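You operate a simulated robot arm through the tools that you are given. There is no shell and no other tool.

The job below is to be done with a simulated robot arm. You get a single attempt, and the scene is never put back.

TASK
File sheet 25 on the rings of the black binder.
Fine: snap the rings shut and close the cover; leave the other sheets.

Only the result counts: the job must be done as asked and must still hold three seconds after the hand-in. Knocking over, shifting, dropping, spilling or breaking anything else fails it. Lids that push on must go on centred and level and be pressed home; caps that screw on are set level and turned clockwise until they are tight. Flat cloth is picked up by pressing the open fingertips on it (5 to 10 N) and closing them slowly along it; thin cloth reads only 2 to 8 mm in the jaws.

THE ROBOT
A 7-joint arm with a fingered hand, fixed in place. Base frame: the origin is at the foot of the arm, x ahead of it, y to its left, z up. Readings come in cm, degrees, newtons and seconds.
With the tool pointing down near the work surface it reaches from about 40 to 88 cm from the base axis. Its first joint turns from -143.0 to 143.0 degrees. Payload 3 kg.
Tool frame: the origin (TCP) lies between the finger pads and is the grasp point; the fingertips stand 2.6 cm ahead of it; z points along the fingers, y is the line along which they close. Largest opening 14.8 cm; the body of the gripper starts 7.3 cm behind the TCP. The gripper is a hand of 3 fingers: y runs from the thumb to the fingers, the wrist lies at [0, 0, -22.9] in the tool frame, and closing takes about 1.5 s.
Orientation is told as [roll, pitch, yaw] about the base's x, y, z axes, in that order, counted from this pose: with the fingers straight down and closing along the base's y, the tool's x points along the base's -x, its y along +y and its z along -z.

THE INTERFACE
- The arm moves only by the tool drive_tool. Its argument "plan" is a list of rows, each a list of 2 entries, a list of its own where there are three numbers: the shift along the tool's x, y, z in cm, then the turn, a rotation vector about the tool's x, y, z in degrees. In form: [[[x, y, z], [rx, ry, rz]], ...]. A call has 1 to 20 rows; each row shifts and turns the commanded pose from where the row before left it, along the tool's axes as they then stand. "hand" is the gripper command, from -1 (shut) to 1 (fully open), values between in proportion, set as the call begins (left out, the last holds). A row lasts 0.2 s, in which the tool goes at most 5 cm and 8.6 degrees; a call with a longer step from one row to the next is refused whole, and so is a gripper value outside its range. Where a pose cannot be reached the arm comes as near as it can. A force on the tool above 40 N (or 10 N above the force at the start of the call, whichever is more), or a blocked arm, ends the call early, and 0.2 s more pass. The fingers move at their own pace (about 15.3 cm/s each) and stop on an object; they squeeze with about 33 N. The grip force told is the motor's: it shows also when the fingers shut on nothing. Time passes only in rows, and 0.2 s behind the last, so rows that do not move let the fingers close. It gives the time, the measured TCP pose, the force on the tool (base axes), the opening and the grip force at its end, in the units of the frame above (readings bear some noise), with the torque about the TCP (base axes, N m) and any sound that the robot's microphone picked up, and new pictures: "views" is both (left out), scene, wrist or none.
- Cameras (640 x 400 px; columns grow to the right, rows downward): "scene" is fixed at [20.81, 64.83, 151.45]; the picture's right is [-0.70, -0.72, 0.00], its down [-0.33, 0.32, -0.89] and it looks along [0.64, -0.62, -0.46] (base axes); focal length 362 px, centre (320, 200). "wrist" rides on the gripper at [6.8, -3.9, -9] in the tool frame; the picture's right is [0.50, 0.87, 0.00], its down [-0.66, 0.38, -0.65] and it looks along [-0.57, 0.33, 0.76] (tool axes); focal length 222 px, centre (320, 200).
- slide_trunk(by): slides the trunk up (or, below 0, down) by that many cm; the arm rides with it, the base frame stays. It gives what a move gives, with no picture.
- set_fingers(finger1, finger2, thumb_bend): sets how far each is bent, from 0 (flat) to 1 (curled in); at 0.3 the hand is open as for a grip, at 0.7 the pads meet at the TCP. One left out holds its place. A second passes; each finger stops where it meets its share of the squeeze, and holds until it gets a number again. A gripper value or a shape takes the hand back. It gives what a move gives, with no picture; readings hold the bend of each and the force on the fingers (four entries, about 0 where the hand has none), thumb and palm.
- set_grasp(shape): the hand has 3 fingers and takes this shape, open, in about a second: jaw (thumb against the fingers, like two jaws); tri (thumb and two fingers); tip (a fingertip pinch); poke (one finger out to press); point (the index stretched); flat (the hand flat); cup (the hand cupped); fist (a fist). The gripper value then closes the fingers along that shape, each until it touches; the sizes above hold for jaw. It gives what a move gives, with no picture.
- locate(camera, pixels): for up to 12 pixels [column, row] of the newest picture of that camera ("zoom" is the newest enlarged one), the place [x, y, z] in the base frame of the surface seen there, good to about 0.2 cm, but the place of the scene camera against the robot may be out by one fixed shift of up to 2.5 cm in any direction. It takes no simulated time.
- inspect(camera, box): a new picture of the part [left, top, right, bottom] of that camera's present view, enlarged. It takes no simulated time.
- close_job(): hands the job in; it is judged then, once.

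Leave the gripper open and the arm clear of the work at the hand-in unless told otherwise.

The tools are called after "Call:" as a command line: name --argument value ..., lists and objects as JSON in quotes. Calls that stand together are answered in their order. drive_tool: Moves the arm, as the interface text tells. Its arguments: {"type":"object","properties":{"plan":{"type":"array","items":{"type":"array"}},"hand":{"type":"number"},"views":{"type":"string","enum":["both","scene","wrist","none"]}},"required":["plan"]} The other tools are called the same way: slide_trunk (by) slides the trunk up or down; set_grasp (shape) gives the hand a shape; set_fingers (finger1, finger2, thumb_bend) moves the fingers one by one; locate (camera, pixels) gives the place of the surface under pixels of a picture; inspect (camera, box) takes an enlarged picture of a part of a camera's view; close_job () hands the job in.

At the start:

```text
clock: 0.0
eef_pos: [72.91, 19.17, 126.3]
orientation: [0.0, 0.0, 0.0]
force: [-0.5, 0.0, 0.7]
torque: [-0.03, 0.01, 0.01]
gripper_width: 14.79
grip_force: 0.1
shape: jaw
bend: [0.3, 0.3, 0.3]
finger forces: [0.0, 0.0, 0.1, 0.0, 0.1, 0.1]
trunk travel left (down, up): [-64.0, 25.0]
```

scene: 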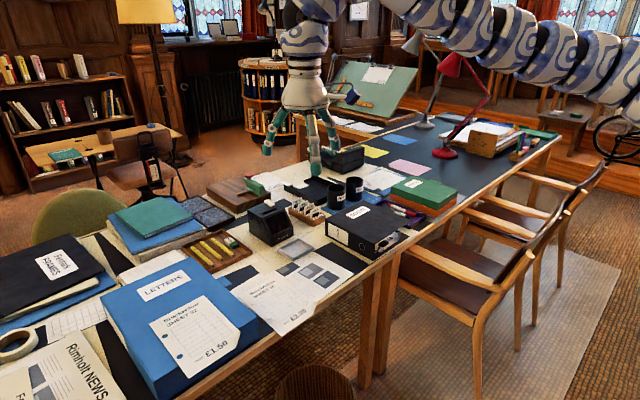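
wrist: 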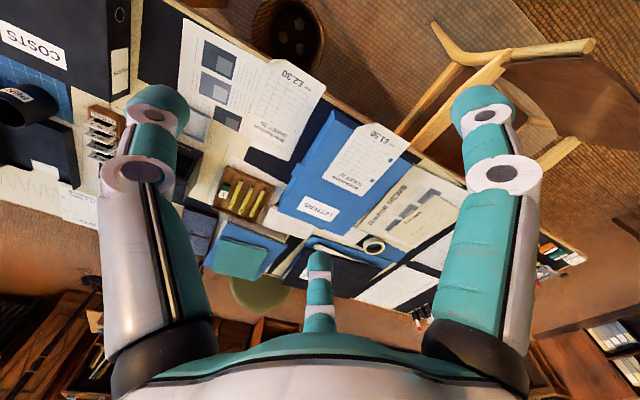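

I see a long desk with a blue LETTERS binder, a black COSTS binder, another black binder on the left (column 50, row 265), and sheets. I will enlarge the parts of the scene to read the labels.

Call:
inspect --camera "scene" --box '[180, 150, 440, 340]'

Call:
inspect --camera "scene" --box '[0, 220, 260, 400]'

Call:
inspect --camera "wrist" --box '[0, 0, 400, 250]'

Call:
inspect --camera "wrist" --box '[200, 80, 600, 330]'

```text
2.11 times, centred on (310, 245) of scene
```

zoom: 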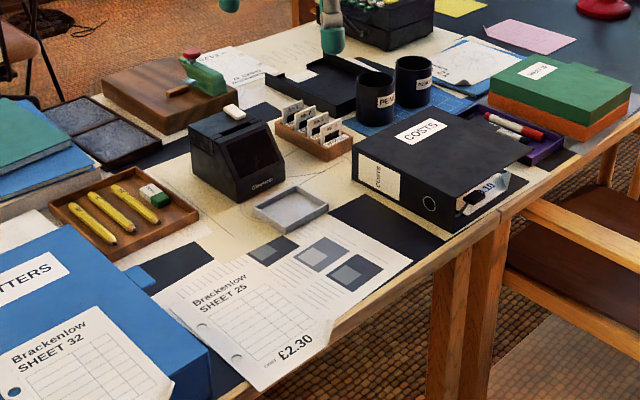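

```text
2.22 times, centred on (130, 310) of scene
```

zoom: 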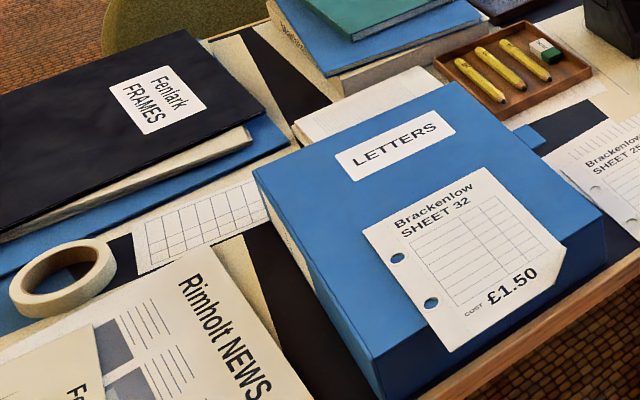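

```text
1.60 times, centred on (200, 125) of wrist
```

zoom: 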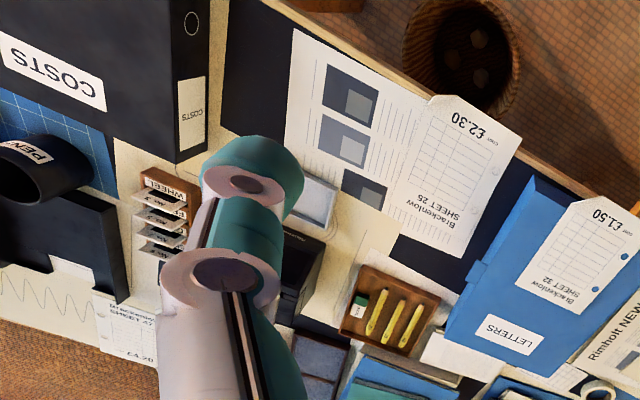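

```text
1.60 times, centred on (400, 205) of wrist
```

zoom: 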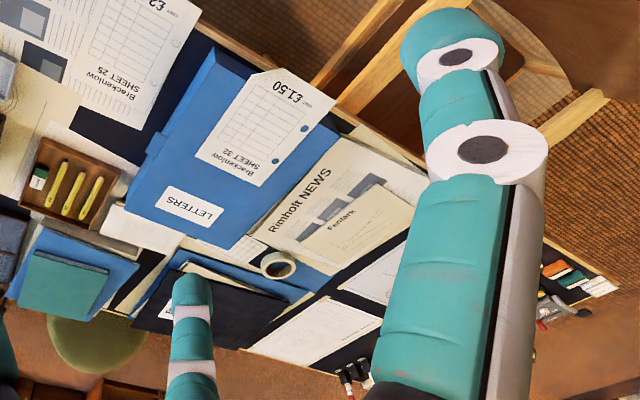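

The black COSTS binder seems closed, and SHEET 25 lies at about (275, 300) of the scene. I zoom in further on both.

Call:
inspect --camera "scene" --box '[310, 185, 420, 265]'

Call:
inspect --camera "scene" --box '[220, 235, 360, 340]'

Call:
inspect --camera "wrist" --box '[0, 0, 160, 110]'

Call:
inspect --camera "wrist" --box '[160, 20, 340, 180]'

Call:
locate --camera "scene" --pixels '[[327, 221], [369, 193], [407, 228], [375, 257], [328, 240], [373, 262], [420, 236], [270, 262], [317, 310], [275, 335], [231, 290], [350, 268]]'

```text
5.00 times, centred on (365, 225) of scene
```

zoom: 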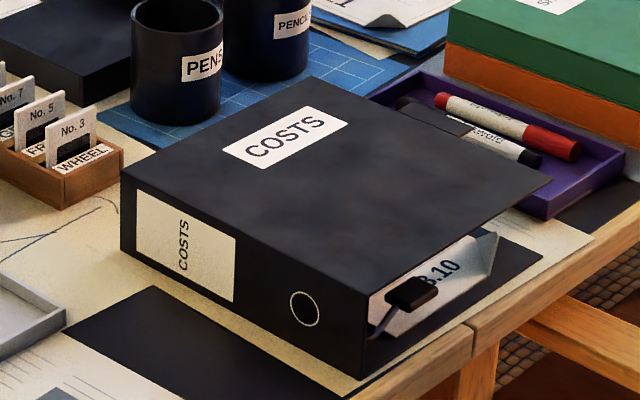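

```text
3.81 times, centred on (290, 288) of scene
```

zoom: 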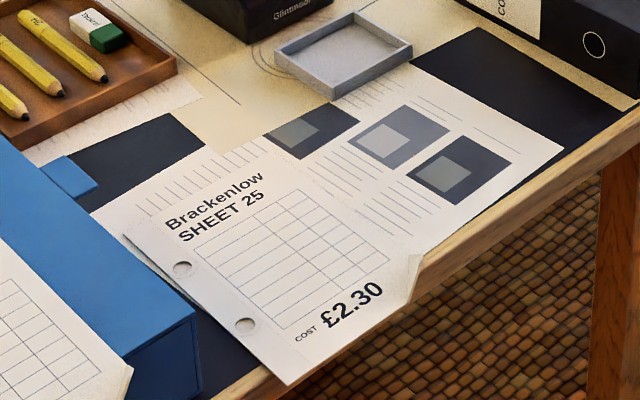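

```text
3.64 times, centred on (80, 55) of wrist
```

zoom: 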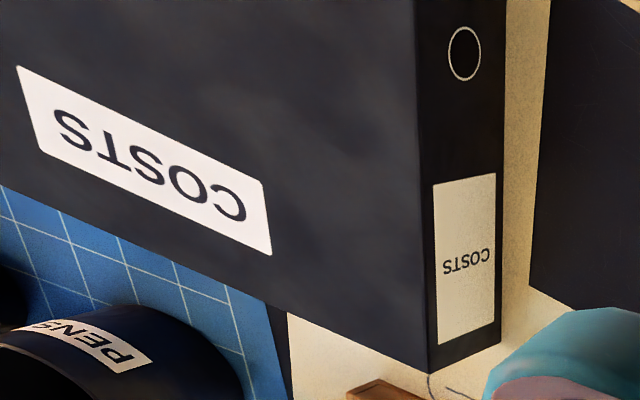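

```text
2.50 times, centred on (250, 100) of wrist
```

zoom: 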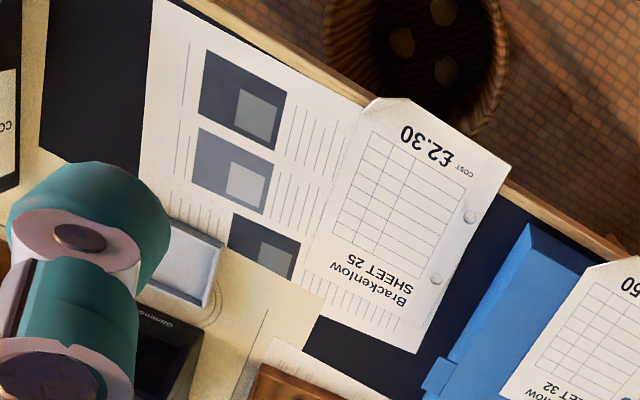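

```text
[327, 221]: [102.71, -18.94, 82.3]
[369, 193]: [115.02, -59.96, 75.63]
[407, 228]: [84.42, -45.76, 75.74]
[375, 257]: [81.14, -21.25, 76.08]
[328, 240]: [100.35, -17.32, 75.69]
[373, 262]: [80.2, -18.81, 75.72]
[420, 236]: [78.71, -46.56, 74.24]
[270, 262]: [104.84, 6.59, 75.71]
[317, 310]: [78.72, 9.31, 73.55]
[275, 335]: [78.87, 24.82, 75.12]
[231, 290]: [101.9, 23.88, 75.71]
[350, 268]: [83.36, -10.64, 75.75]
```

The COSTS binder is a lever-arch binder, closed, with its spine at about y=-19 and its lever showing at the near end. I will bring the wrist camera over it to get exact positions.

Call:
drive_tool --plan '[[[1, -4.5, 0], [0, 0, 0]], [[1, -4.5, 0], [0, 0, 0]], [[1, -4.5, 0], [0, 0, 0]], [[1, -4.5, 0], [0, 0, 0]], [[1, -4.5, 0], [0, 0, 0]], [[1, -4.5, 0], [0, 0, 0]], [[1, -4.5, 0], [0, 0, 0]], [[1, -4.5, 0], [0, 0, 0]], [[1, -4.5, 0], [0, 0, 0]], [[1, -4.5, 0], [0, 0, 0]], [[1, -4.5, 0], [0, 0, 0]], [[1, -4.5, 0], [0, 0, 0]], [[1, -4.5, 0], [0, 0, 0]], [[1, -4.5, 0], [0, 0, 0]], [[1, -4.5, 0], [0, 0, 0]], [[1, -4.5, 0], [0, 0, 0]]]'

```text
clock: 3.4
eef_pos: [77.36, -42.95, 125.14]
orientation: [0.0, 0.1, 0.0]
force: [0.4, 0.1, -0.5]
torque: [-0.03, -0.02, 0.01]
gripper_width: 14.79
grip_force: 0.1
shape: jaw
bend: [0.3, 0.3, 0.3]
finger forces: [0.0, 0.0, 0.0, 0.0, 0.0, 0.0]
out of reach, approached as far as the arm can: row 1, 2, 3, 4, 5, 6, 7, 8, 9, 10, 11, 12, 13
trunk travel left (down, up): [-64.0, 25.0]
```

scene: 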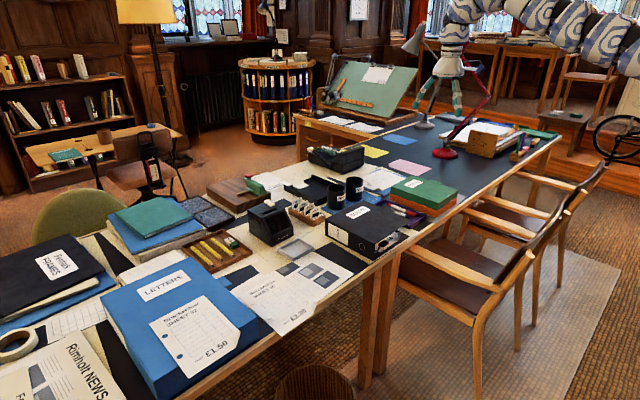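
wrist: 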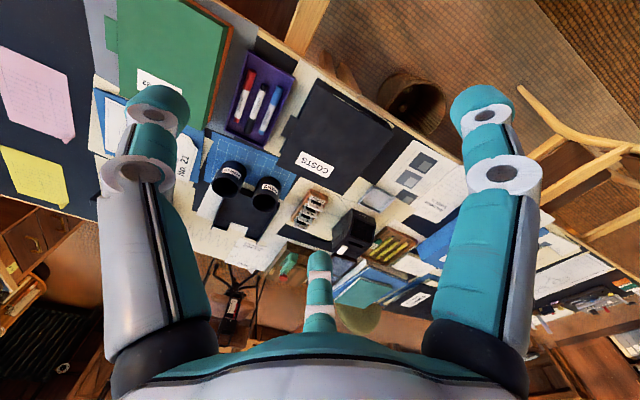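

The readings say that the first rows were out of reach and the tool stands at (77.4, -43.0). I let it settle for a moment to see what pose it really holds.

Call:
drive_tool --plan '[[[0, 0, 0], [0, 0, 0]], [[0, 0, 0], [0, 0, 0]]]' --views "none"

Call:
inspect --camera "wrist" --box '[200, 50, 480, 240]'

```text
clock: 4.0
eef_pos: [77.19, -43.02, 125.04]
orientation: [0.1, 0.1, 0.0]
force: [0.4, -0.3, -0.2]
torque: [0.01, 0.0, -0.01]
gripper_width: 14.8
grip_force: 0.0
shape: jaw
bend: [0.3, 0.3, 0.3]
finger forces: [0.1, 0.1, 0.0, 0.1, 0.1, 0.1]
trunk travel left (down, up): [-64.0, 25.0]
```

```text
2.11 times, centred on (340, 145) of wrist
```

zoom: 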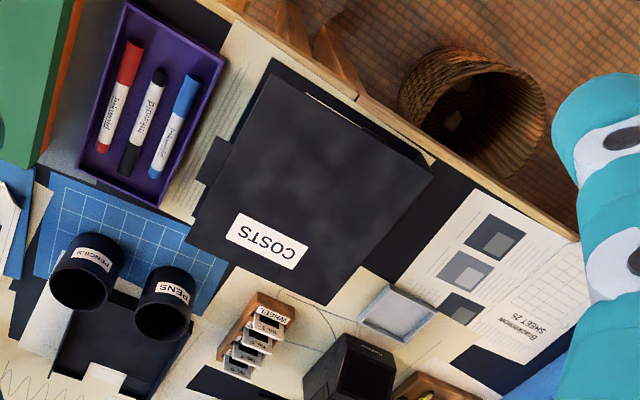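

The wrist view is clear here: the cover's corners are at zoom (187,243), (325,304), (432,175), (272,65). A black tab sticks out of the free edge at zoom (212,160). I locate these.

Call:
locate --camera "zoom" --pixels '[[190, 241], [323, 301], [429, 175], [275, 76], [212, 160], [222, 142], [200, 180], [272, 62], [433, 165], [265, 240], [318, 96], [345, 115]]'

Call:
locate --camera "scene" --pixels '[[332, 215], [373, 205], [420, 220], [375, 250], [395, 243], [405, 230]]'

Call:
inspect --camera "wrist" --box '[270, 60, 400, 150]'

```text
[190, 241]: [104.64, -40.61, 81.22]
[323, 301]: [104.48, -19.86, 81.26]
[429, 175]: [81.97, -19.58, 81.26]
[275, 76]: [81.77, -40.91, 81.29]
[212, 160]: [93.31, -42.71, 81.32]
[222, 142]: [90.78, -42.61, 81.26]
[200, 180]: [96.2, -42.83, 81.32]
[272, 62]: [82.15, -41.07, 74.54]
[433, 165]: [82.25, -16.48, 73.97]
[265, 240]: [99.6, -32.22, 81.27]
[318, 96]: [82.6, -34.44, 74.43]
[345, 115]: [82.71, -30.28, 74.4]
```

```text
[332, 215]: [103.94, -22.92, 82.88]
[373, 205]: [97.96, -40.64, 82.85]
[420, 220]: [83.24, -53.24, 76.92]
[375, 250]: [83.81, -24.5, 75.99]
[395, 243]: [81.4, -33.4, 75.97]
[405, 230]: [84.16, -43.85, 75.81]
```

```text
4.44 times, centred on (335, 105) of wrist
```

zoom: 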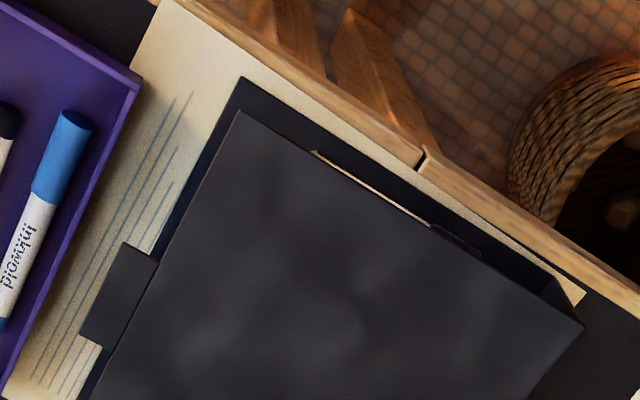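

Here the cover reads z=81.3, x 81.8 to 104.5, with the hinge at y=-19.7, the free edge at y=-41 and the tab at x 91–96. Next I measure the neighbouring objects that the opening cover could meet, then the sheet and the table edge.

Call:
inspect --camera "wrist" --box '[280, 120, 480, 270]'

Call:
inspect --camera "scene" --box '[340, 100, 640, 300]'

Call:
locate --camera "wrist" --pixels '[[375, 188], [360, 197], [392, 200], [376, 210], [310, 195], [322, 199], [297, 220], [354, 222], [405, 122], [372, 97], [440, 200], [460, 212]]'

Call:
locate --camera "scene" --pixels '[[275, 252], [295, 241], [316, 248], [295, 261], [327, 283], [352, 270], [269, 245], [312, 215], [385, 205], [460, 230], [400, 250], [390, 240]]'

```text
2.67 times, centred on (380, 195) of wrist
```

zoom: 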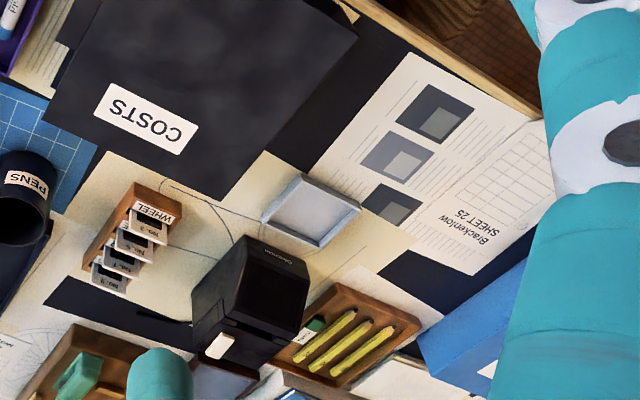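

```text
2.00 times, centred on (490, 200) of scene
```

zoom: 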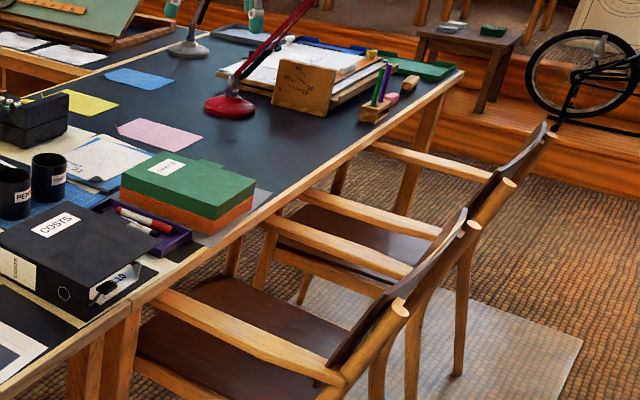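

```text
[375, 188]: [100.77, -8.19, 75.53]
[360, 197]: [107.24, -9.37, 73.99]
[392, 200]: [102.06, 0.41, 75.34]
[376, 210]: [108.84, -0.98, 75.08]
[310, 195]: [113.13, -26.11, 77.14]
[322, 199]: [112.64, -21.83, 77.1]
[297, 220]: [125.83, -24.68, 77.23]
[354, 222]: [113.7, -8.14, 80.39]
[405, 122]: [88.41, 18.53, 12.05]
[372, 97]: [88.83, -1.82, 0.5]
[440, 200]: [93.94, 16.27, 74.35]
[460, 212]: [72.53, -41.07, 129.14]
```

```text
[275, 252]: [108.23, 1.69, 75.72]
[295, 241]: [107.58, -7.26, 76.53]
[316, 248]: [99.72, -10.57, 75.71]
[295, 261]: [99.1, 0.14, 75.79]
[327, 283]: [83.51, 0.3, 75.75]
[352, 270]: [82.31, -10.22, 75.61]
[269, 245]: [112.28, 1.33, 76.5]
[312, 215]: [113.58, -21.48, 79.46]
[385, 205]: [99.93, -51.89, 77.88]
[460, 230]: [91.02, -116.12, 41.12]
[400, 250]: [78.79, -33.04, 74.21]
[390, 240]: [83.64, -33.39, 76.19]
```

The wrist and scene readings agree apart from the fixed shift, with z about 1.7 cm too high in the scene. I test the reach by lowering and pulling back the tool, clear of all objects, in small steps.

Call:
drive_tool --plan '[[[1, 0, 2], [0, 0, 0]], [[1, 0, 2], [0, 0, 0]], [[1, 0, 2], [0, 0, 0]], [[1, 0, 2], [0, 0, 0]], [[1, 0, 2], [0, 0, 0]], [[1, 0, 2], [0, 0, 0]], [[2, 0, 0], [0, 0, 0]], [[2, 0, 0], [0, 0, 0]], [[2, 0, 0], [0, 0, 0]], [[2, 0, 0], [0, 0, 0]]]'

```text
clock: 6.2
eef_pos: [76.66, -44.4, 124.31]
orientation: [-0.1, 0.0, 0.0]
force: [-0.8, -0.4, 0.4]
torque: [-0.02, 0.02, -0.01]
gripper_width: 14.77
grip_force: 0.1
shape: jaw
bend: [0.3, 0.3, 0.3]
finger forces: [0.0, 0.1, 0.0, 0.1, 0.1, 0.0]
out of reach, approached as far as the arm can: row 1, 2, 3, 4, 5, 6, 7, 8, 9, 10
trunk travel left (down, up): [-64.0, 25.0]
```

scene: 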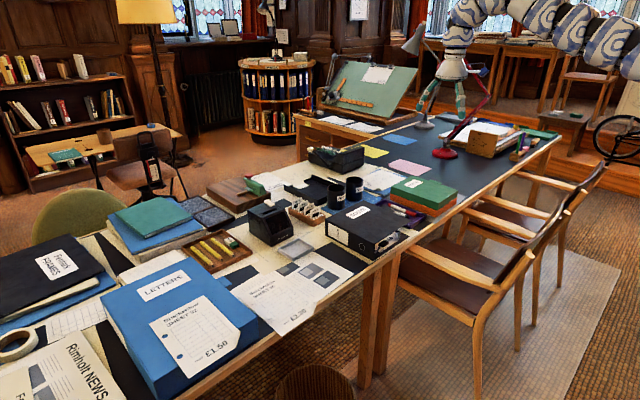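
wrist: 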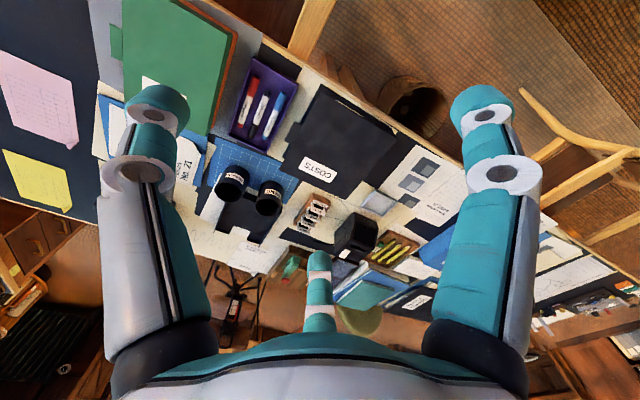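

Nothing more could be reached from here; the arm's shoulder seems to sit too high. I lower the trunk by 20 cm (the tool goes to about z=104, well above everything) and then test again.

Call:
slide_trunk --by -20

Call:
drive_tool --plan '[[[2, 0, 0], [0, 0, 0]], [[2, 0, 0], [0, 0, 0]], [[2, 0, 0], [0, 0, 0]], [[2, 0, 0], [0, 0, 0]]]'

```text
clock: 8.4
eef_pos: [76.76, -44.48, 104.29]
orientation: [0.0, 0.0, -0.1]
force: [-0.5, -0.2, 0.1]
torque: [-0.02, 0.0, 0.03]
gripper_width: 14.8
grip_force: 0.1
shape: jaw
bend: [0.3, 0.3, 0.3]
finger forces: [0.0, 0.0, 0.1, 0.0, 0.0, 0.0]
trunk travel left (down, up): [-44.0, 45.0]
```

```text
clock: 9.4
eef_pos: [76.85, -44.52, 104.23]
orientation: [0.1, -0.1, -0.1]
force: [0.6, 0.0, 0.3]
torque: [-0.02, -0.01, 0.03]
gripper_width: 14.8
grip_force: 0.1
shape: jaw
bend: [0.3, 0.3, 0.3]
finger forces: [0.0, 0.0, 0.0, 0.1, 0.0, 0.0]
out of reach, approached as far as the arm can: row 1, 2, 3, 4
trunk travel left (down, up): [-44.0, 45.0]
```

scene: 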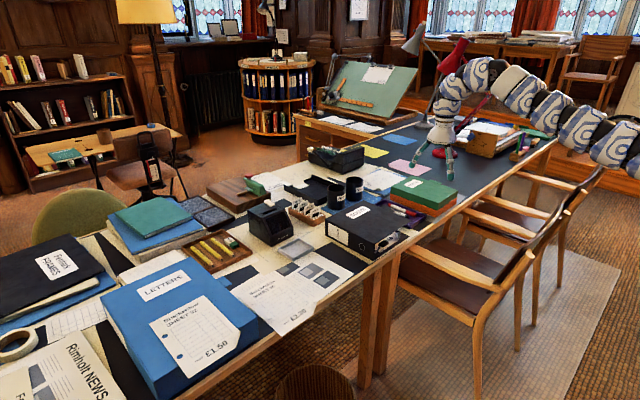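
wrist: 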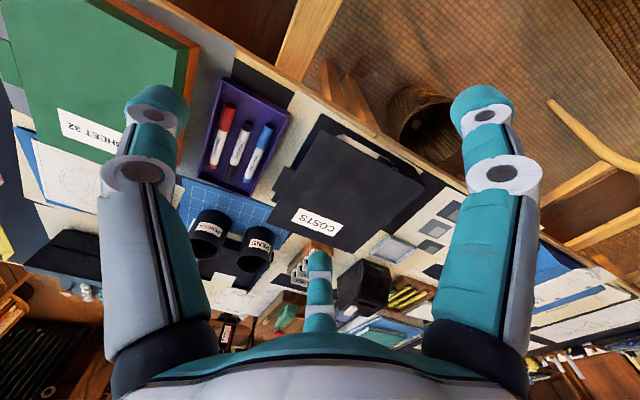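

The tool still does not pull back. I test single directions: straight down 4 cm, then straight forward, to find which direction the limit blocks.

Call:
drive_tool --plan '[[[0, 0, 2], [0, 0, 0]], [[0, 0, 2], [0, 0, 0]]]' --views "none"

Call:
drive_tool --plan '[[[0, 2, 0], [0, 0, 0]], [[0, 2, 0], [0, 0, 0]]]' --views "none"

Call:
drive_tool --plan '[[[0, 0, -2], [0, 0, 0]], [[0, 0, -2], [0, 0, 0]]]' --views "none"

Call:
drive_tool --plan '[[[-2, 0, 0], [0, 0, 0]], [[-2, 0, 0], [0, 0, 0]]]' --views "none"

```text
clock: 10.0
eef_pos: [76.7, -44.41, 104.22]
orientation: [0.0, 0.0, 0.0]
force: [-0.2, -0.5, -0.3]
torque: [-0.04, -0.03, -0.05]
gripper_width: 14.79
grip_force: 0.2
shape: jaw
bend: [0.3, 0.3, 0.3]
finger forces: [0.0, 0.0, 0.0, 0.0, 0.1, 0.0]
out of reach, approached as far as the arm can: row 1, 2
trunk travel left (down, up): [-44.0, 45.0]
```

```text
clock: 10.6
eef_pos: [76.69, -44.48, 104.24]
orientation: [0.0, 0.0, 0.0]
force: [0.7, 0.1, -0.4]
torque: [0.03, 0.0, 0.02]
gripper_width: 14.8
grip_force: 0.1
shape: jaw
bend: [0.3, 0.3, 0.3]
finger forces: [0.0, 0.0, 0.1, 0.0, 0.0, 0.0]
out of reach, approached as far as the arm can: row 1, 2
trunk travel left (down, up): [-44.0, 45.0]
```

```text
clock: 11.2
eef_pos: [77.59, -44.84, 105.88]
orientation: [0.1, -0.1, 0.0]
force: [-0.7, 0.9, -0.3]
torque: [0.01, 0.01, 0.01]
gripper_width: 14.79
grip_force: 0.1
shape: jaw
bend: [0.3, 0.3, 0.3]
finger forces: [0.0, 0.0, 0.0, 0.1, 0.0, 0.1]
out of reach, approached as far as the arm can: row 1, 2
trunk travel left (down, up): [-44.0, 45.0]
```

```text
clock: 11.8
eef_pos: [81.76, -44.76, 105.92]
orientation: [0.2, 0.0, 0.0]
force: [0.4, 0.2, -0.9]
torque: [-0.03, 0.0, -0.01]
gripper_width: 14.79
grip_force: 0.0
shape: jaw
bend: [0.3, 0.3, 0.3]
finger forces: [0.1, 0.0, 0.0, 0.1, 0.0, 0.0]
trunk travel left (down, up): [-44.0, 45.0]
```

Forward motion works, while backward or downward motion is blocked, so the wrist seems to be at its bend limit with the tool pointing straight down. I'll tip the tool toward horizontal (pointing ahead, +x) at this safe height; this is also the pose I need for gripping the cover's near edge.

Call:
drive_tool --plan '[[[0, 0, 0], [0, -8.2, 0]], [[0, 0, 0], [0, -8.2, 0]], [[0, 0, 0], [0, -8.2, 0]], [[0, 0, 0], [0, -8.2, 0]], [[0, 0, 0], [0, -8.2, 0]], [[0, 0, 0], [0, -8.2, 0]], [[0, 0, 0], [0, -8.2, 0]], [[0, 0, 0], [0, -8.2, 0]], [[0, 0, 0], [0, -8.2, 0]], [[0, 0, 0], [0, -8.2, 0]], [[0, 0, 0], [0, -8.0, 0]]]'

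```text
clock: 14.2
eef_pos: [85.19, -47.13, 102.33]
orientation: [0.9, -84.5, -1.0]
force: [-0.1, -0.1, 1.1]
torque: [0.01, 0.0, -0.03]
gripper_width: 14.8
grip_force: 0.1
shape: jaw
bend: [0.3, 0.3, 0.3]
finger forces: [0.0, 0.1, 0.0, 0.0, 0.0, 0.0]
out of reach, approached as far as the arm can: row 2, 3, 4
trunk travel left (down, up): [-44.0, 45.0]
```

scene: 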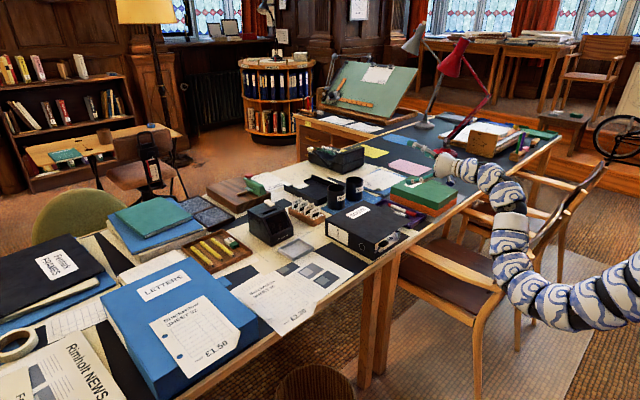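
wrist: 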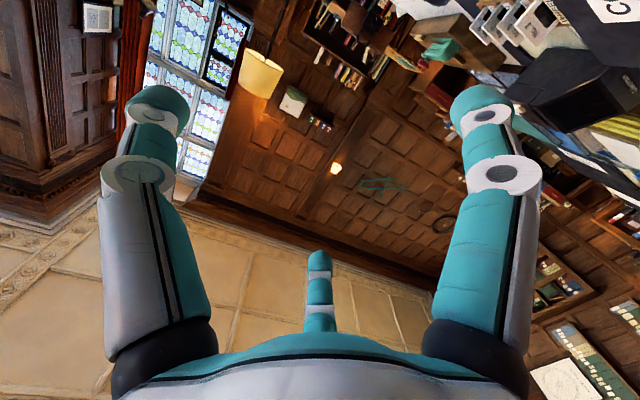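

The tool is nearly horizontal now but the elbow hangs low near the chairs at about (520, 285) in the scene. I measure where the arm's links are before moving on.

Call:
locate --camera "scene" --pixels '[[445, 165], [490, 178], [508, 225], [515, 265], [530, 290], [560, 300], [600, 295], [635, 275], [470, 255], [440, 265], [540, 215], [500, 300]]'

Call:
inspect --camera "scene" --box '[400, 130, 640, 330]'

```text
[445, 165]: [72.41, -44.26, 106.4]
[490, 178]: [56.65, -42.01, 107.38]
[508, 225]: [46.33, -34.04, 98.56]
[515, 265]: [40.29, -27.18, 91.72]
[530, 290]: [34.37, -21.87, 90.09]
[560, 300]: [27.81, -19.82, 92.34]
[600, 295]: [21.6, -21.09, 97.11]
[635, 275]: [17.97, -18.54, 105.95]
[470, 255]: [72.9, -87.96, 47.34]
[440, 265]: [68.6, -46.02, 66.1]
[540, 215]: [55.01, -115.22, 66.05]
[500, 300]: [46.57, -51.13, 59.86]
```

```text
2.00 times, centred on (520, 230) of scene
```

zoom: 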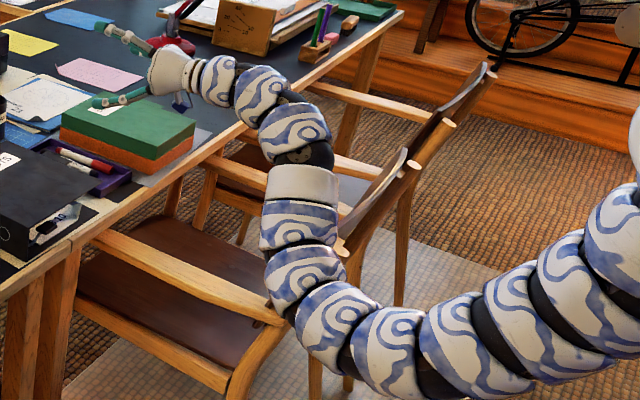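

The elbow stands at about (34,-22,90), above the chairs, with the shoulder somewhere above z=110. A higher shoulder should let the forearm slope downward and free the wrist, so I raise the trunk by 35 cm.

Call:
slide_trunk --by 35

Call:
drive_tool --plan '[[[4, 0, -1], [0, 0, 0]], [[4, 0, -1], [0, 0, 0]], [[4, 0, -1], [0, 0, 0]], [[4, 0, -1], [0, 0, 0]], [[4, 0, -1], [0, 0, 0]], [[4, 0, -1], [0, 0, 0]], [[4, 0, -1], [0, 0, 0]], [[4, 0, -1], [0, 0, 0]]]'

```text
clock: 17.6
eef_pos: [85.29, -47.32, 137.52]
orientation: [0.3, -84.5, -0.3]
force: [0.1, 0.2, -0.4]
torque: [0.02, 0.0, -0.01]
gripper_width: 14.82
grip_force: 0.1
shape: jaw
bend: [0.3, 0.3, 0.3]
finger forces: [0.0, 0.0, 0.1, 0.1, 0.1, 0.0]
trunk travel left (down, up): [-79.0, 10.0]
```

```text
clock: 19.4
eef_pos: [74.29, -47.0, 106.34]
orientation: [0.9, -84.5, -1.0]
force: [-0.1, -0.4, 0.4]
torque: [0.02, -0.02, -0.03]
gripper_width: 14.8
grip_force: 0.1
shape: jaw
bend: [0.3, 0.3, 0.3]
finger forces: [0.0, 0.1, 0.1, 0.0, 0.0, 0.1]
trunk travel left (down, up): [-79.0, 10.0]
```

scene: 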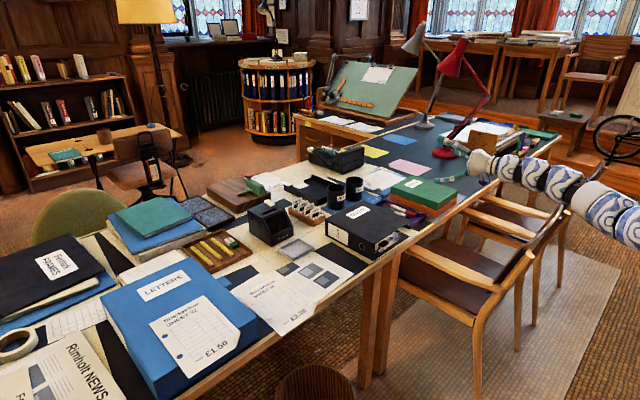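
wrist: 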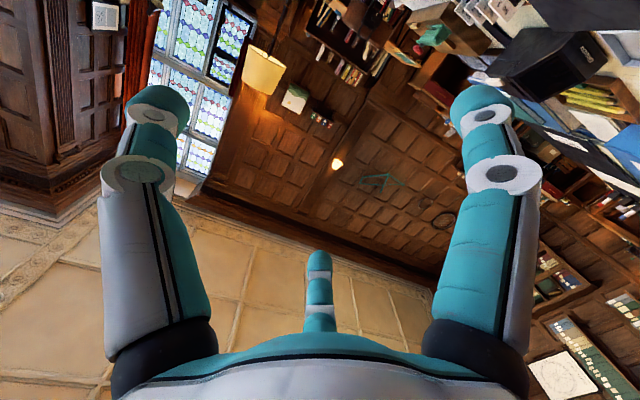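

With the shoulder raised everything is reachable. Before going in, I measure the lever paddle, tab and cover corners in the scene view so I can match them to the wrist readings, and enlarge the binder.

Call:
locate --camera "scene" --pixels '[[383.4, 243.6], [381, 244.5], [386, 242], [388, 208], [326.5, 219], [363, 201.5], [409.5, 221], [374, 243], [380, 249], [400, 235], [372, 259], [395, 250]]'

Call:
inspect --camera "scene" --box '[355, 210, 425, 265]'

```text
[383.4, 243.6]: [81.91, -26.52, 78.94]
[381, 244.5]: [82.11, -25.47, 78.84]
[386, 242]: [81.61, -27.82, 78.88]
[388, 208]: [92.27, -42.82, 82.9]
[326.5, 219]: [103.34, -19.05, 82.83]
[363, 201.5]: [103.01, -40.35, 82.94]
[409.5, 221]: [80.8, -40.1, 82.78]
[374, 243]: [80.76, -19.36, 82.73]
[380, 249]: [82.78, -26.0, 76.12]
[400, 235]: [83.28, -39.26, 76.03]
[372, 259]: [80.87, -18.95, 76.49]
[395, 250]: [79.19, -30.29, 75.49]
```

```text
7.27 times, centred on (390, 238) of scene
```

zoom: 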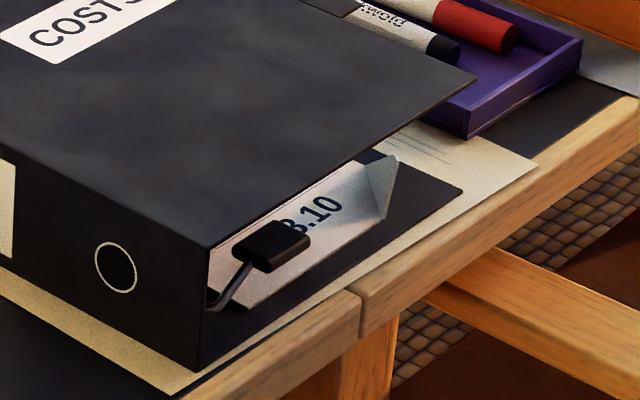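

From these, the scene camera reads about (-1.2, +0.5, +1.55) off the true values, so the lever paddle is truly near (83, -27, 77.4). I level the tool to point along +x, then roll it 90° so the fingers close vertically with the thumb below, and set the opening to about 4.5 cm.

Call:
drive_tool --plan '[[[0, 0, 0], [0, -5.5, 0]], [[0, 0, 0], [0, 0, 8.2]], [[0, 0, 0], [0, 0, 8.2]], [[0, 0, 0], [0, 0, 8.2]], [[0, 0, 0], [0, 0, 8.2]], [[0, 0, 0], [0, 0, 8.2]], [[0, 0, 0], [0, 0, 8.2]], [[0, 0, 0], [0, 0, 8.2]], [[0, 0, 0], [0, 0, 8.2]], [[0, 0, 0], [0, 0, 8.2]], [[0, 0, 0], [0, 0, 8.2]], [[0, 0, 0], [0, 0, 8]]]' --hand -0.4

```text
clock: 22.0
eef_pos: [74.07, -47.16, 106.48]
orientation: [90.1, 0.1, -90.1]
force: [-1.8, -0.7, 0.5]
torque: [0.01, 0.0, 0.0]
gripper_width: 4.46
grip_force: 0.1
shape: jaw
bend: [0.77, 0.77, 0.7]
finger forces: [0.1, 0.0, 0.1, 0.0, 0.0, 0.0]
trunk travel left (down, up): [-79.0, 10.0]
```

scene: 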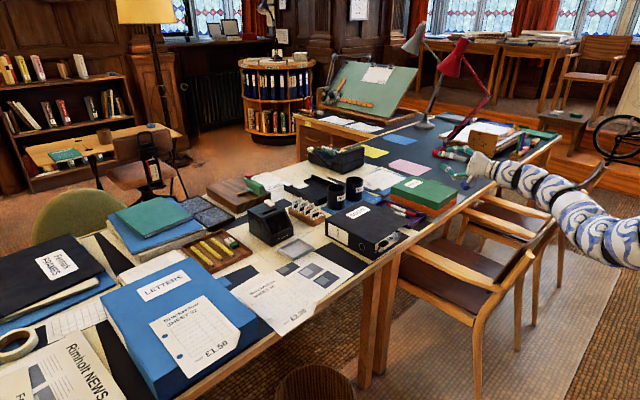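
wrist: 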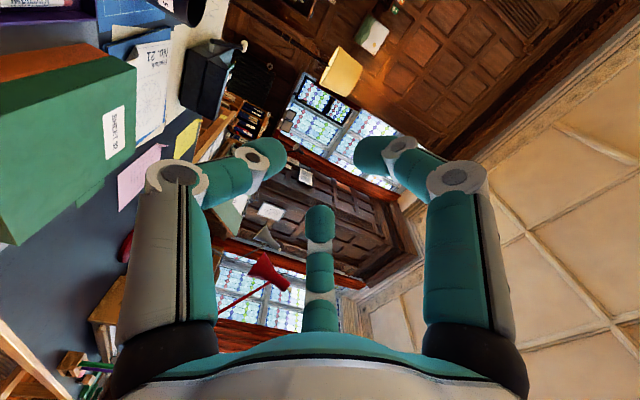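

The roll is right (thumb below, fingers above). I look at the hand shape from the scene and wrist to see where the fingertips lie before approaching.

Call:
inspect --camera "scene" --box '[420, 130, 520, 200]'

Call:
locate --camera "wrist" --pixels '[[265, 150], [255, 160], [375, 150], [400, 145], [320, 212], [320, 245], [175, 175], [455, 180]]'

```text
5.71 times, centred on (470, 165) of scene
```

zoom: 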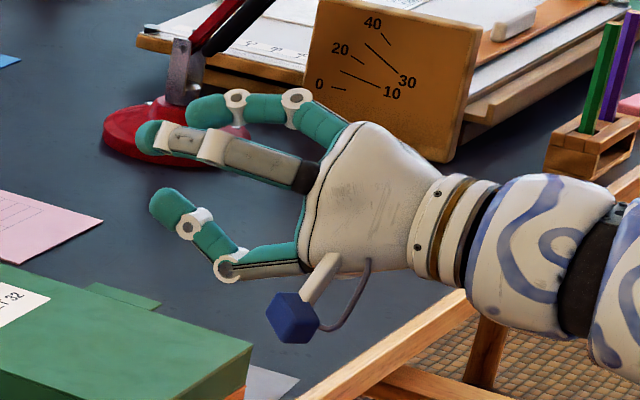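

```text
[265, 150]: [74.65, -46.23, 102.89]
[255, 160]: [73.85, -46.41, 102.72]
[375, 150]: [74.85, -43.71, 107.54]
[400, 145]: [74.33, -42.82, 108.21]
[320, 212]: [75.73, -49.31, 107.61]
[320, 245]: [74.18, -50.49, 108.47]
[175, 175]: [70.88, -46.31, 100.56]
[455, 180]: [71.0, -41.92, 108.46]
```

The hand shape shows two fingers above (about 7 cm apart) and the thumb below. I go down to (74, -37, 81.2) in front of the table edge, staying short of the binder.

Call:
drive_tool --plan '[[[1.25, -3.16, 0], [0, 0, 0]], [[1.25, -3.16, 0], [0, 0, 0]], [[1.25, -3.16, 0], [0, 0, 0]], [[1.25, -3.16, 0], [0, 0, 0]], [[1.25, -3.16, 0], [0, 0, 0]], [[1.25, -3.16, 0], [0, 0, 0]], [[1.25, -3.16, 0], [0, 0, 0]], [[1.25, -3.16, 0], [0, 0, 0]]]'

```text
clock: 23.8
eef_pos: [74.24, -37.25, 81.26]
orientation: [90.0, 0.1, -90.0]
force: [-0.4, 0.9, -1.0]
torque: [-0.03, -0.05, -0.05]
gripper_width: 4.46
grip_force: 0.2
shape: jaw
bend: [0.77, 0.77, 0.7]
finger forces: [0.0, 0.0, 0.0, 0.0, 0.0, 0.0]
trunk travel left (down, up): [-79.0, 10.0]
```

scene: 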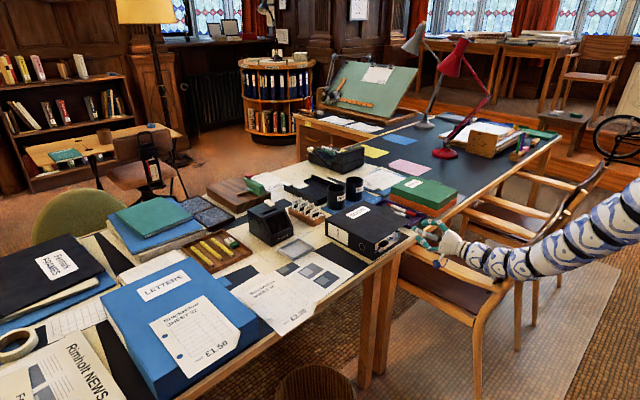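
wrist: 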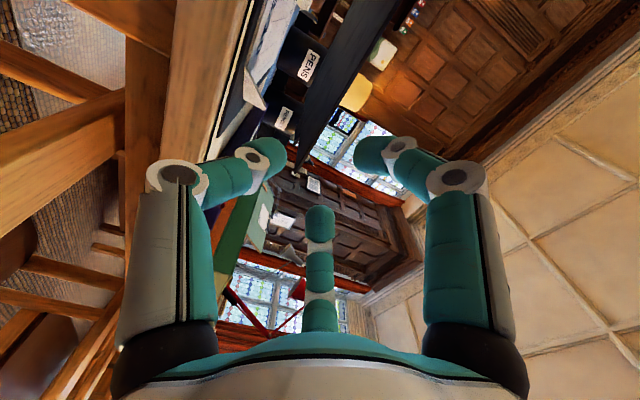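

The tool is at (74.2, -37.3, 81.3) with no contact. I check the clearance to the table edge, chair and the gap under the cover.

Call:
inspect --camera "scene" --box '[350, 190, 510, 300]'

Call:
inspect --camera "wrist" --box '[140, 0, 480, 220]'

```text
3.64 times, centred on (430, 245) of scene
```

zoom: 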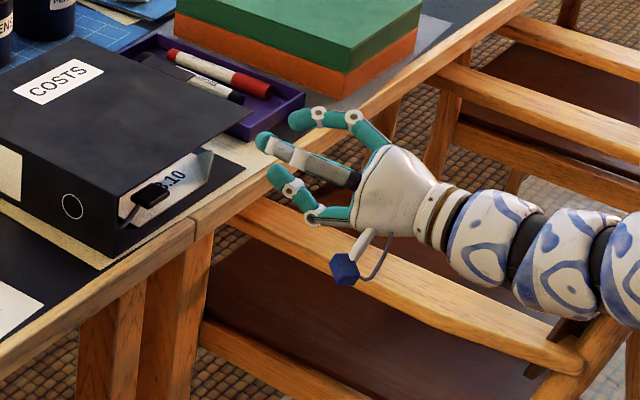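

```text
1.82 times, centred on (310, 110) of wrist
```

zoom: 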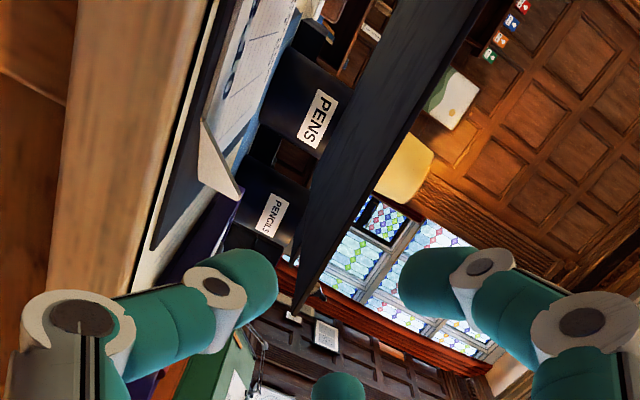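

The inner sheet's turned-up corner shows at zoom (220,165). I locate it and the cover's near edge so the thumb can pass clear of both.

Call:
locate --camera "zoom" --pixels '[[218, 165], [204, 125], [240, 192], [213, 188], [300, 300], [330, 260], [380, 100], [410, 70], [350, 200], [155, 235], [170, 240], [120, 150]]'

```text
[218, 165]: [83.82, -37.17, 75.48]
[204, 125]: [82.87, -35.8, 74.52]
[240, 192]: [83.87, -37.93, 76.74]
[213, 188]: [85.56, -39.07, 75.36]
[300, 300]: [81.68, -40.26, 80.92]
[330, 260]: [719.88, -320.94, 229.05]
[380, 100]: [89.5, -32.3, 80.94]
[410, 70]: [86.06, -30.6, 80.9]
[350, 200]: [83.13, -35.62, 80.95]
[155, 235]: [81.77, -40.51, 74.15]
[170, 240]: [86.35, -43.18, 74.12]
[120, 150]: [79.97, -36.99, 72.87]
```

The cover spans z 80.93–81.27 and the turned-up corner tops out at 76.8 near y=-38. I shift the tool to y=-35.5 and z=81.7, then go forward so that thumb and fingers straddle the cover's near edge with TCP at x≈81.5.

Call:
drive_tool --plan '[[[1.0, 0.25, 0], [0, 0, 0]], [[0.75, 0.2, 0], [0, 0, 0]], [[0, 0, 1.5], [0, 0, 0]], [[0, 0, 1.5], [0, 0, 0]], [[0, 0, 1.5], [0, 0, 0]], [[0, 0, 1.5], [0, 0, 0]], [[0, 0, 1.2], [0, 0, 0]]]'

```text
clock: 25.4
eef_pos: [81.21, -35.43, 82.1]
orientation: [90.0, 0.0, -90.2]
force: [0.6, -0.3, 0.4]
torque: [0.0, 0.01, -0.01]
gripper_width: 4.46
grip_force: 0.1
shape: jaw
bend: [0.77, 0.77, 0.7]
finger forces: [0.1, 0.0, 0.0, 0.0, 0.1, 0.0]
out of reach, approached as far as the arm can: row 7
trunk travel left (down, up): [-79.0, 10.0]
```

scene: 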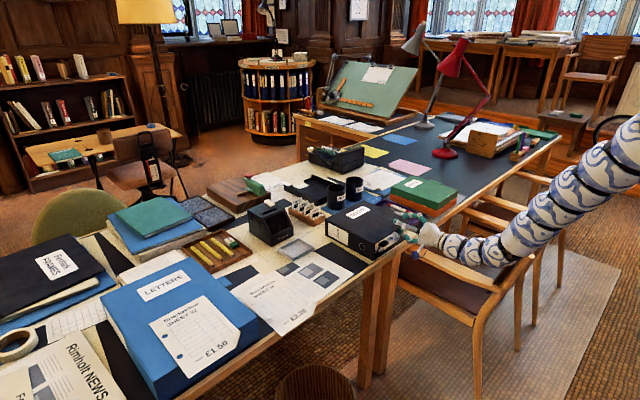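
wrist: 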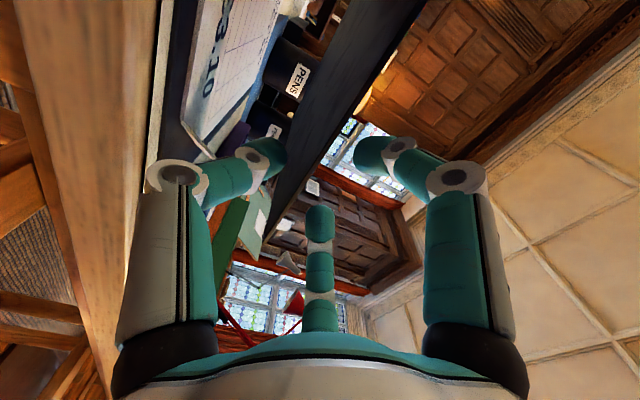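

The last row ran out of reach, since the shoulder is now too high and the arm is stretched. I back out of the gap, rise 13 cm, and will then lower the trunk by 13 cm.

Call:
drive_tool --plan '[[[0, -0.2, -2], [0, 0, 0]], [[0, -0.2, -2], [0, 0, 0]], [[0, 0, -2], [0, 0, 0]], [[0, 0, -2], [0, 0, 0]], [[0, 3, 0], [0, 0, 0]], [[0, 3, 0], [0, 0, 0]], [[0, 3.5, 0], [0, 0, 0]], [[0, 3.5, 0], [0, 0, 0]]]' --views "none"

Call:
slide_trunk --by -13

```text
clock: 27.2
eef_pos: [73.18, -35.4, 94.75]
orientation: [89.9, 0.0, -90.1]
force: [-0.9, 0.1, -1.3]
torque: [0.0, 0.0, 0.01]
gripper_width: 4.45
grip_force: 0.0
shape: jaw
bend: [0.77, 0.77, 0.7]
finger forces: [0.0, 0.0, 0.0, 0.1, 0.1, 0.0]
trunk travel left (down, up): [-79.0, 10.0]
```

```text
clock: 28.8
eef_pos: [73.11, -35.42, 81.62]
orientation: [90.0, 0.0, -89.9]
force: [0.5, -0.3, 0.6]
torque: [0.02, 0.01, 0.02]
gripper_width: 4.47
grip_force: 0.0
shape: jaw
bend: [0.77, 0.77, 0.7]
finger forces: [0.0, 0.0, 0.0, 0.0, 0.0, 0.0]
trunk travel left (down, up): [-66.0, 23.0]
```

The tool is at (73.1, -35.4, 81.6) with the trunk lowered. I go forward again by 8.6 cm to straddle the cover's near edge.

Call:
drive_tool --plan '[[[0, 0, 1.8], [0, 0, 0]], [[0, 0, 1.8], [0, 0, 0]], [[0, 0, 1.7], [0, 0, 0]], [[0, 0, 1.7], [0, 0, 0]], [[0, 0, 1.6], [0, 0, 0]]]'

Call:
inspect --camera "scene" --box '[340, 190, 500, 300]'

```text
clock: 30.0
eef_pos: [81.72, -35.45, 81.63]
orientation: [90.0, 0.0, -90.1]
force: [-0.6, 0.6, 0.0]
torque: [0.0, -0.01, -0.05]
gripper_width: 4.44
grip_force: 0.0
shape: jaw
bend: [0.77, 0.77, 0.7]
finger forces: [0.0, 0.0, 0.0, 0.0, 0.0, 0.1]
trunk travel left (down, up): [-66.0, 23.0]
```

scene: 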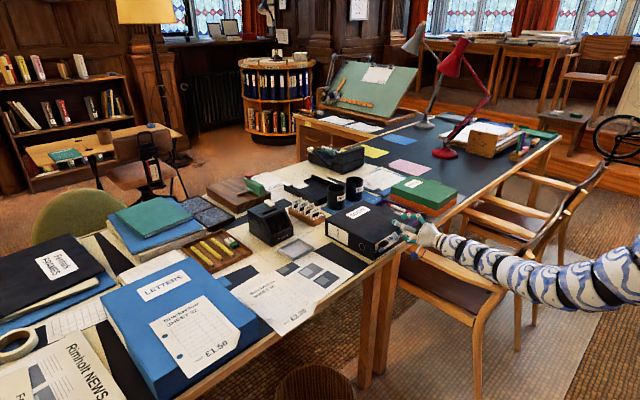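
wrist: 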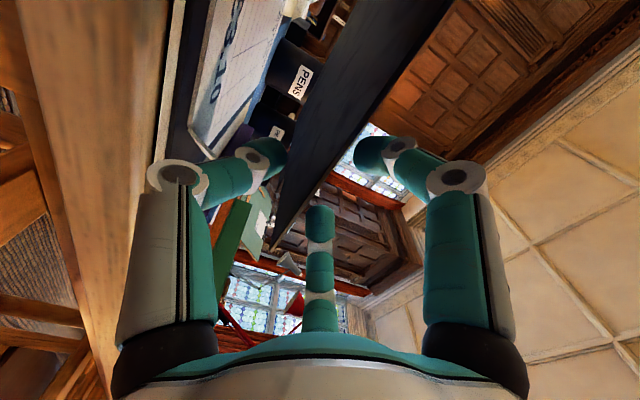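

```text
3.64 times, centred on (420, 245) of scene
```

zoom: 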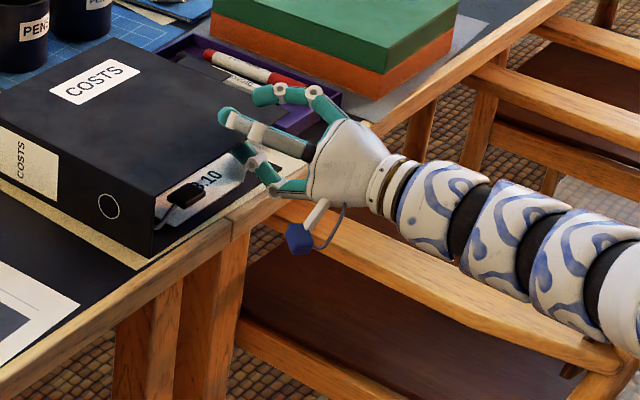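

Fingers straddle the cover's near edge. I close the hand on it and wait.

Call:
drive_tool --plan '[[[0, 0, 0], [0, 0, 0]], [[0, 0, 0], [0, 0, 0]], [[0, 0, 0], [0, 0, 0]], [[0, 0, 0], [0, 0, 0]], [[0, 0, 0], [0, 0, 0]], [[0, 0, 0], [0, 0, 0]], [[0, 0, 0], [0, 0, 0]], [[0, 0, 0], [0, 0, 0]]]' --hand -1

Call:
inspect --camera "scene" --box '[340, 190, 500, 300]'

```text
clock: 31.8
eef_pos: [81.74, -35.52, 81.59]
orientation: [90.0, 0.0, -90.0]
force: [1.6, 0.1, 0.3]
torque: [0.01, 0.0, 0.01]
gripper_width: 0.0
grip_force: 32.4
shape: jaw
bend: [0.7, 0.7, 0.7]
finger forces: [0.1, 0.1, 0.0, 0.0, 30.3, 0.0]
trunk travel left (down, up): [-66.0, 23.0]
```

scene: 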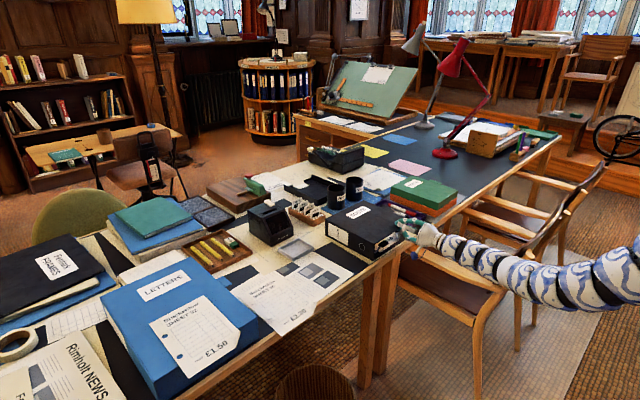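
wrist: 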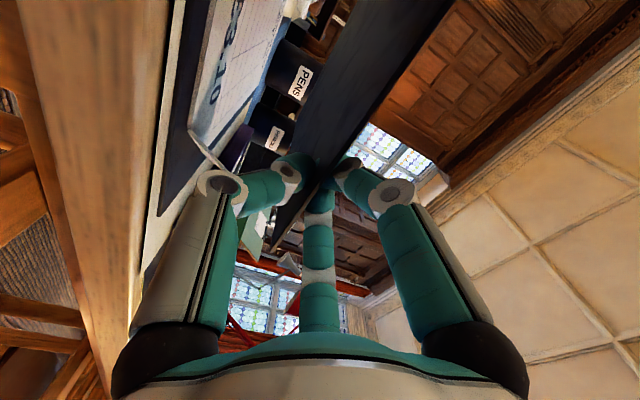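

```text
3.64 times, centred on (420, 245) of scene
```

zoom: 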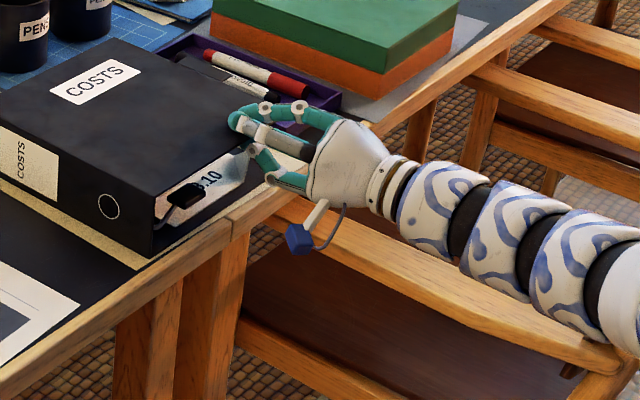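

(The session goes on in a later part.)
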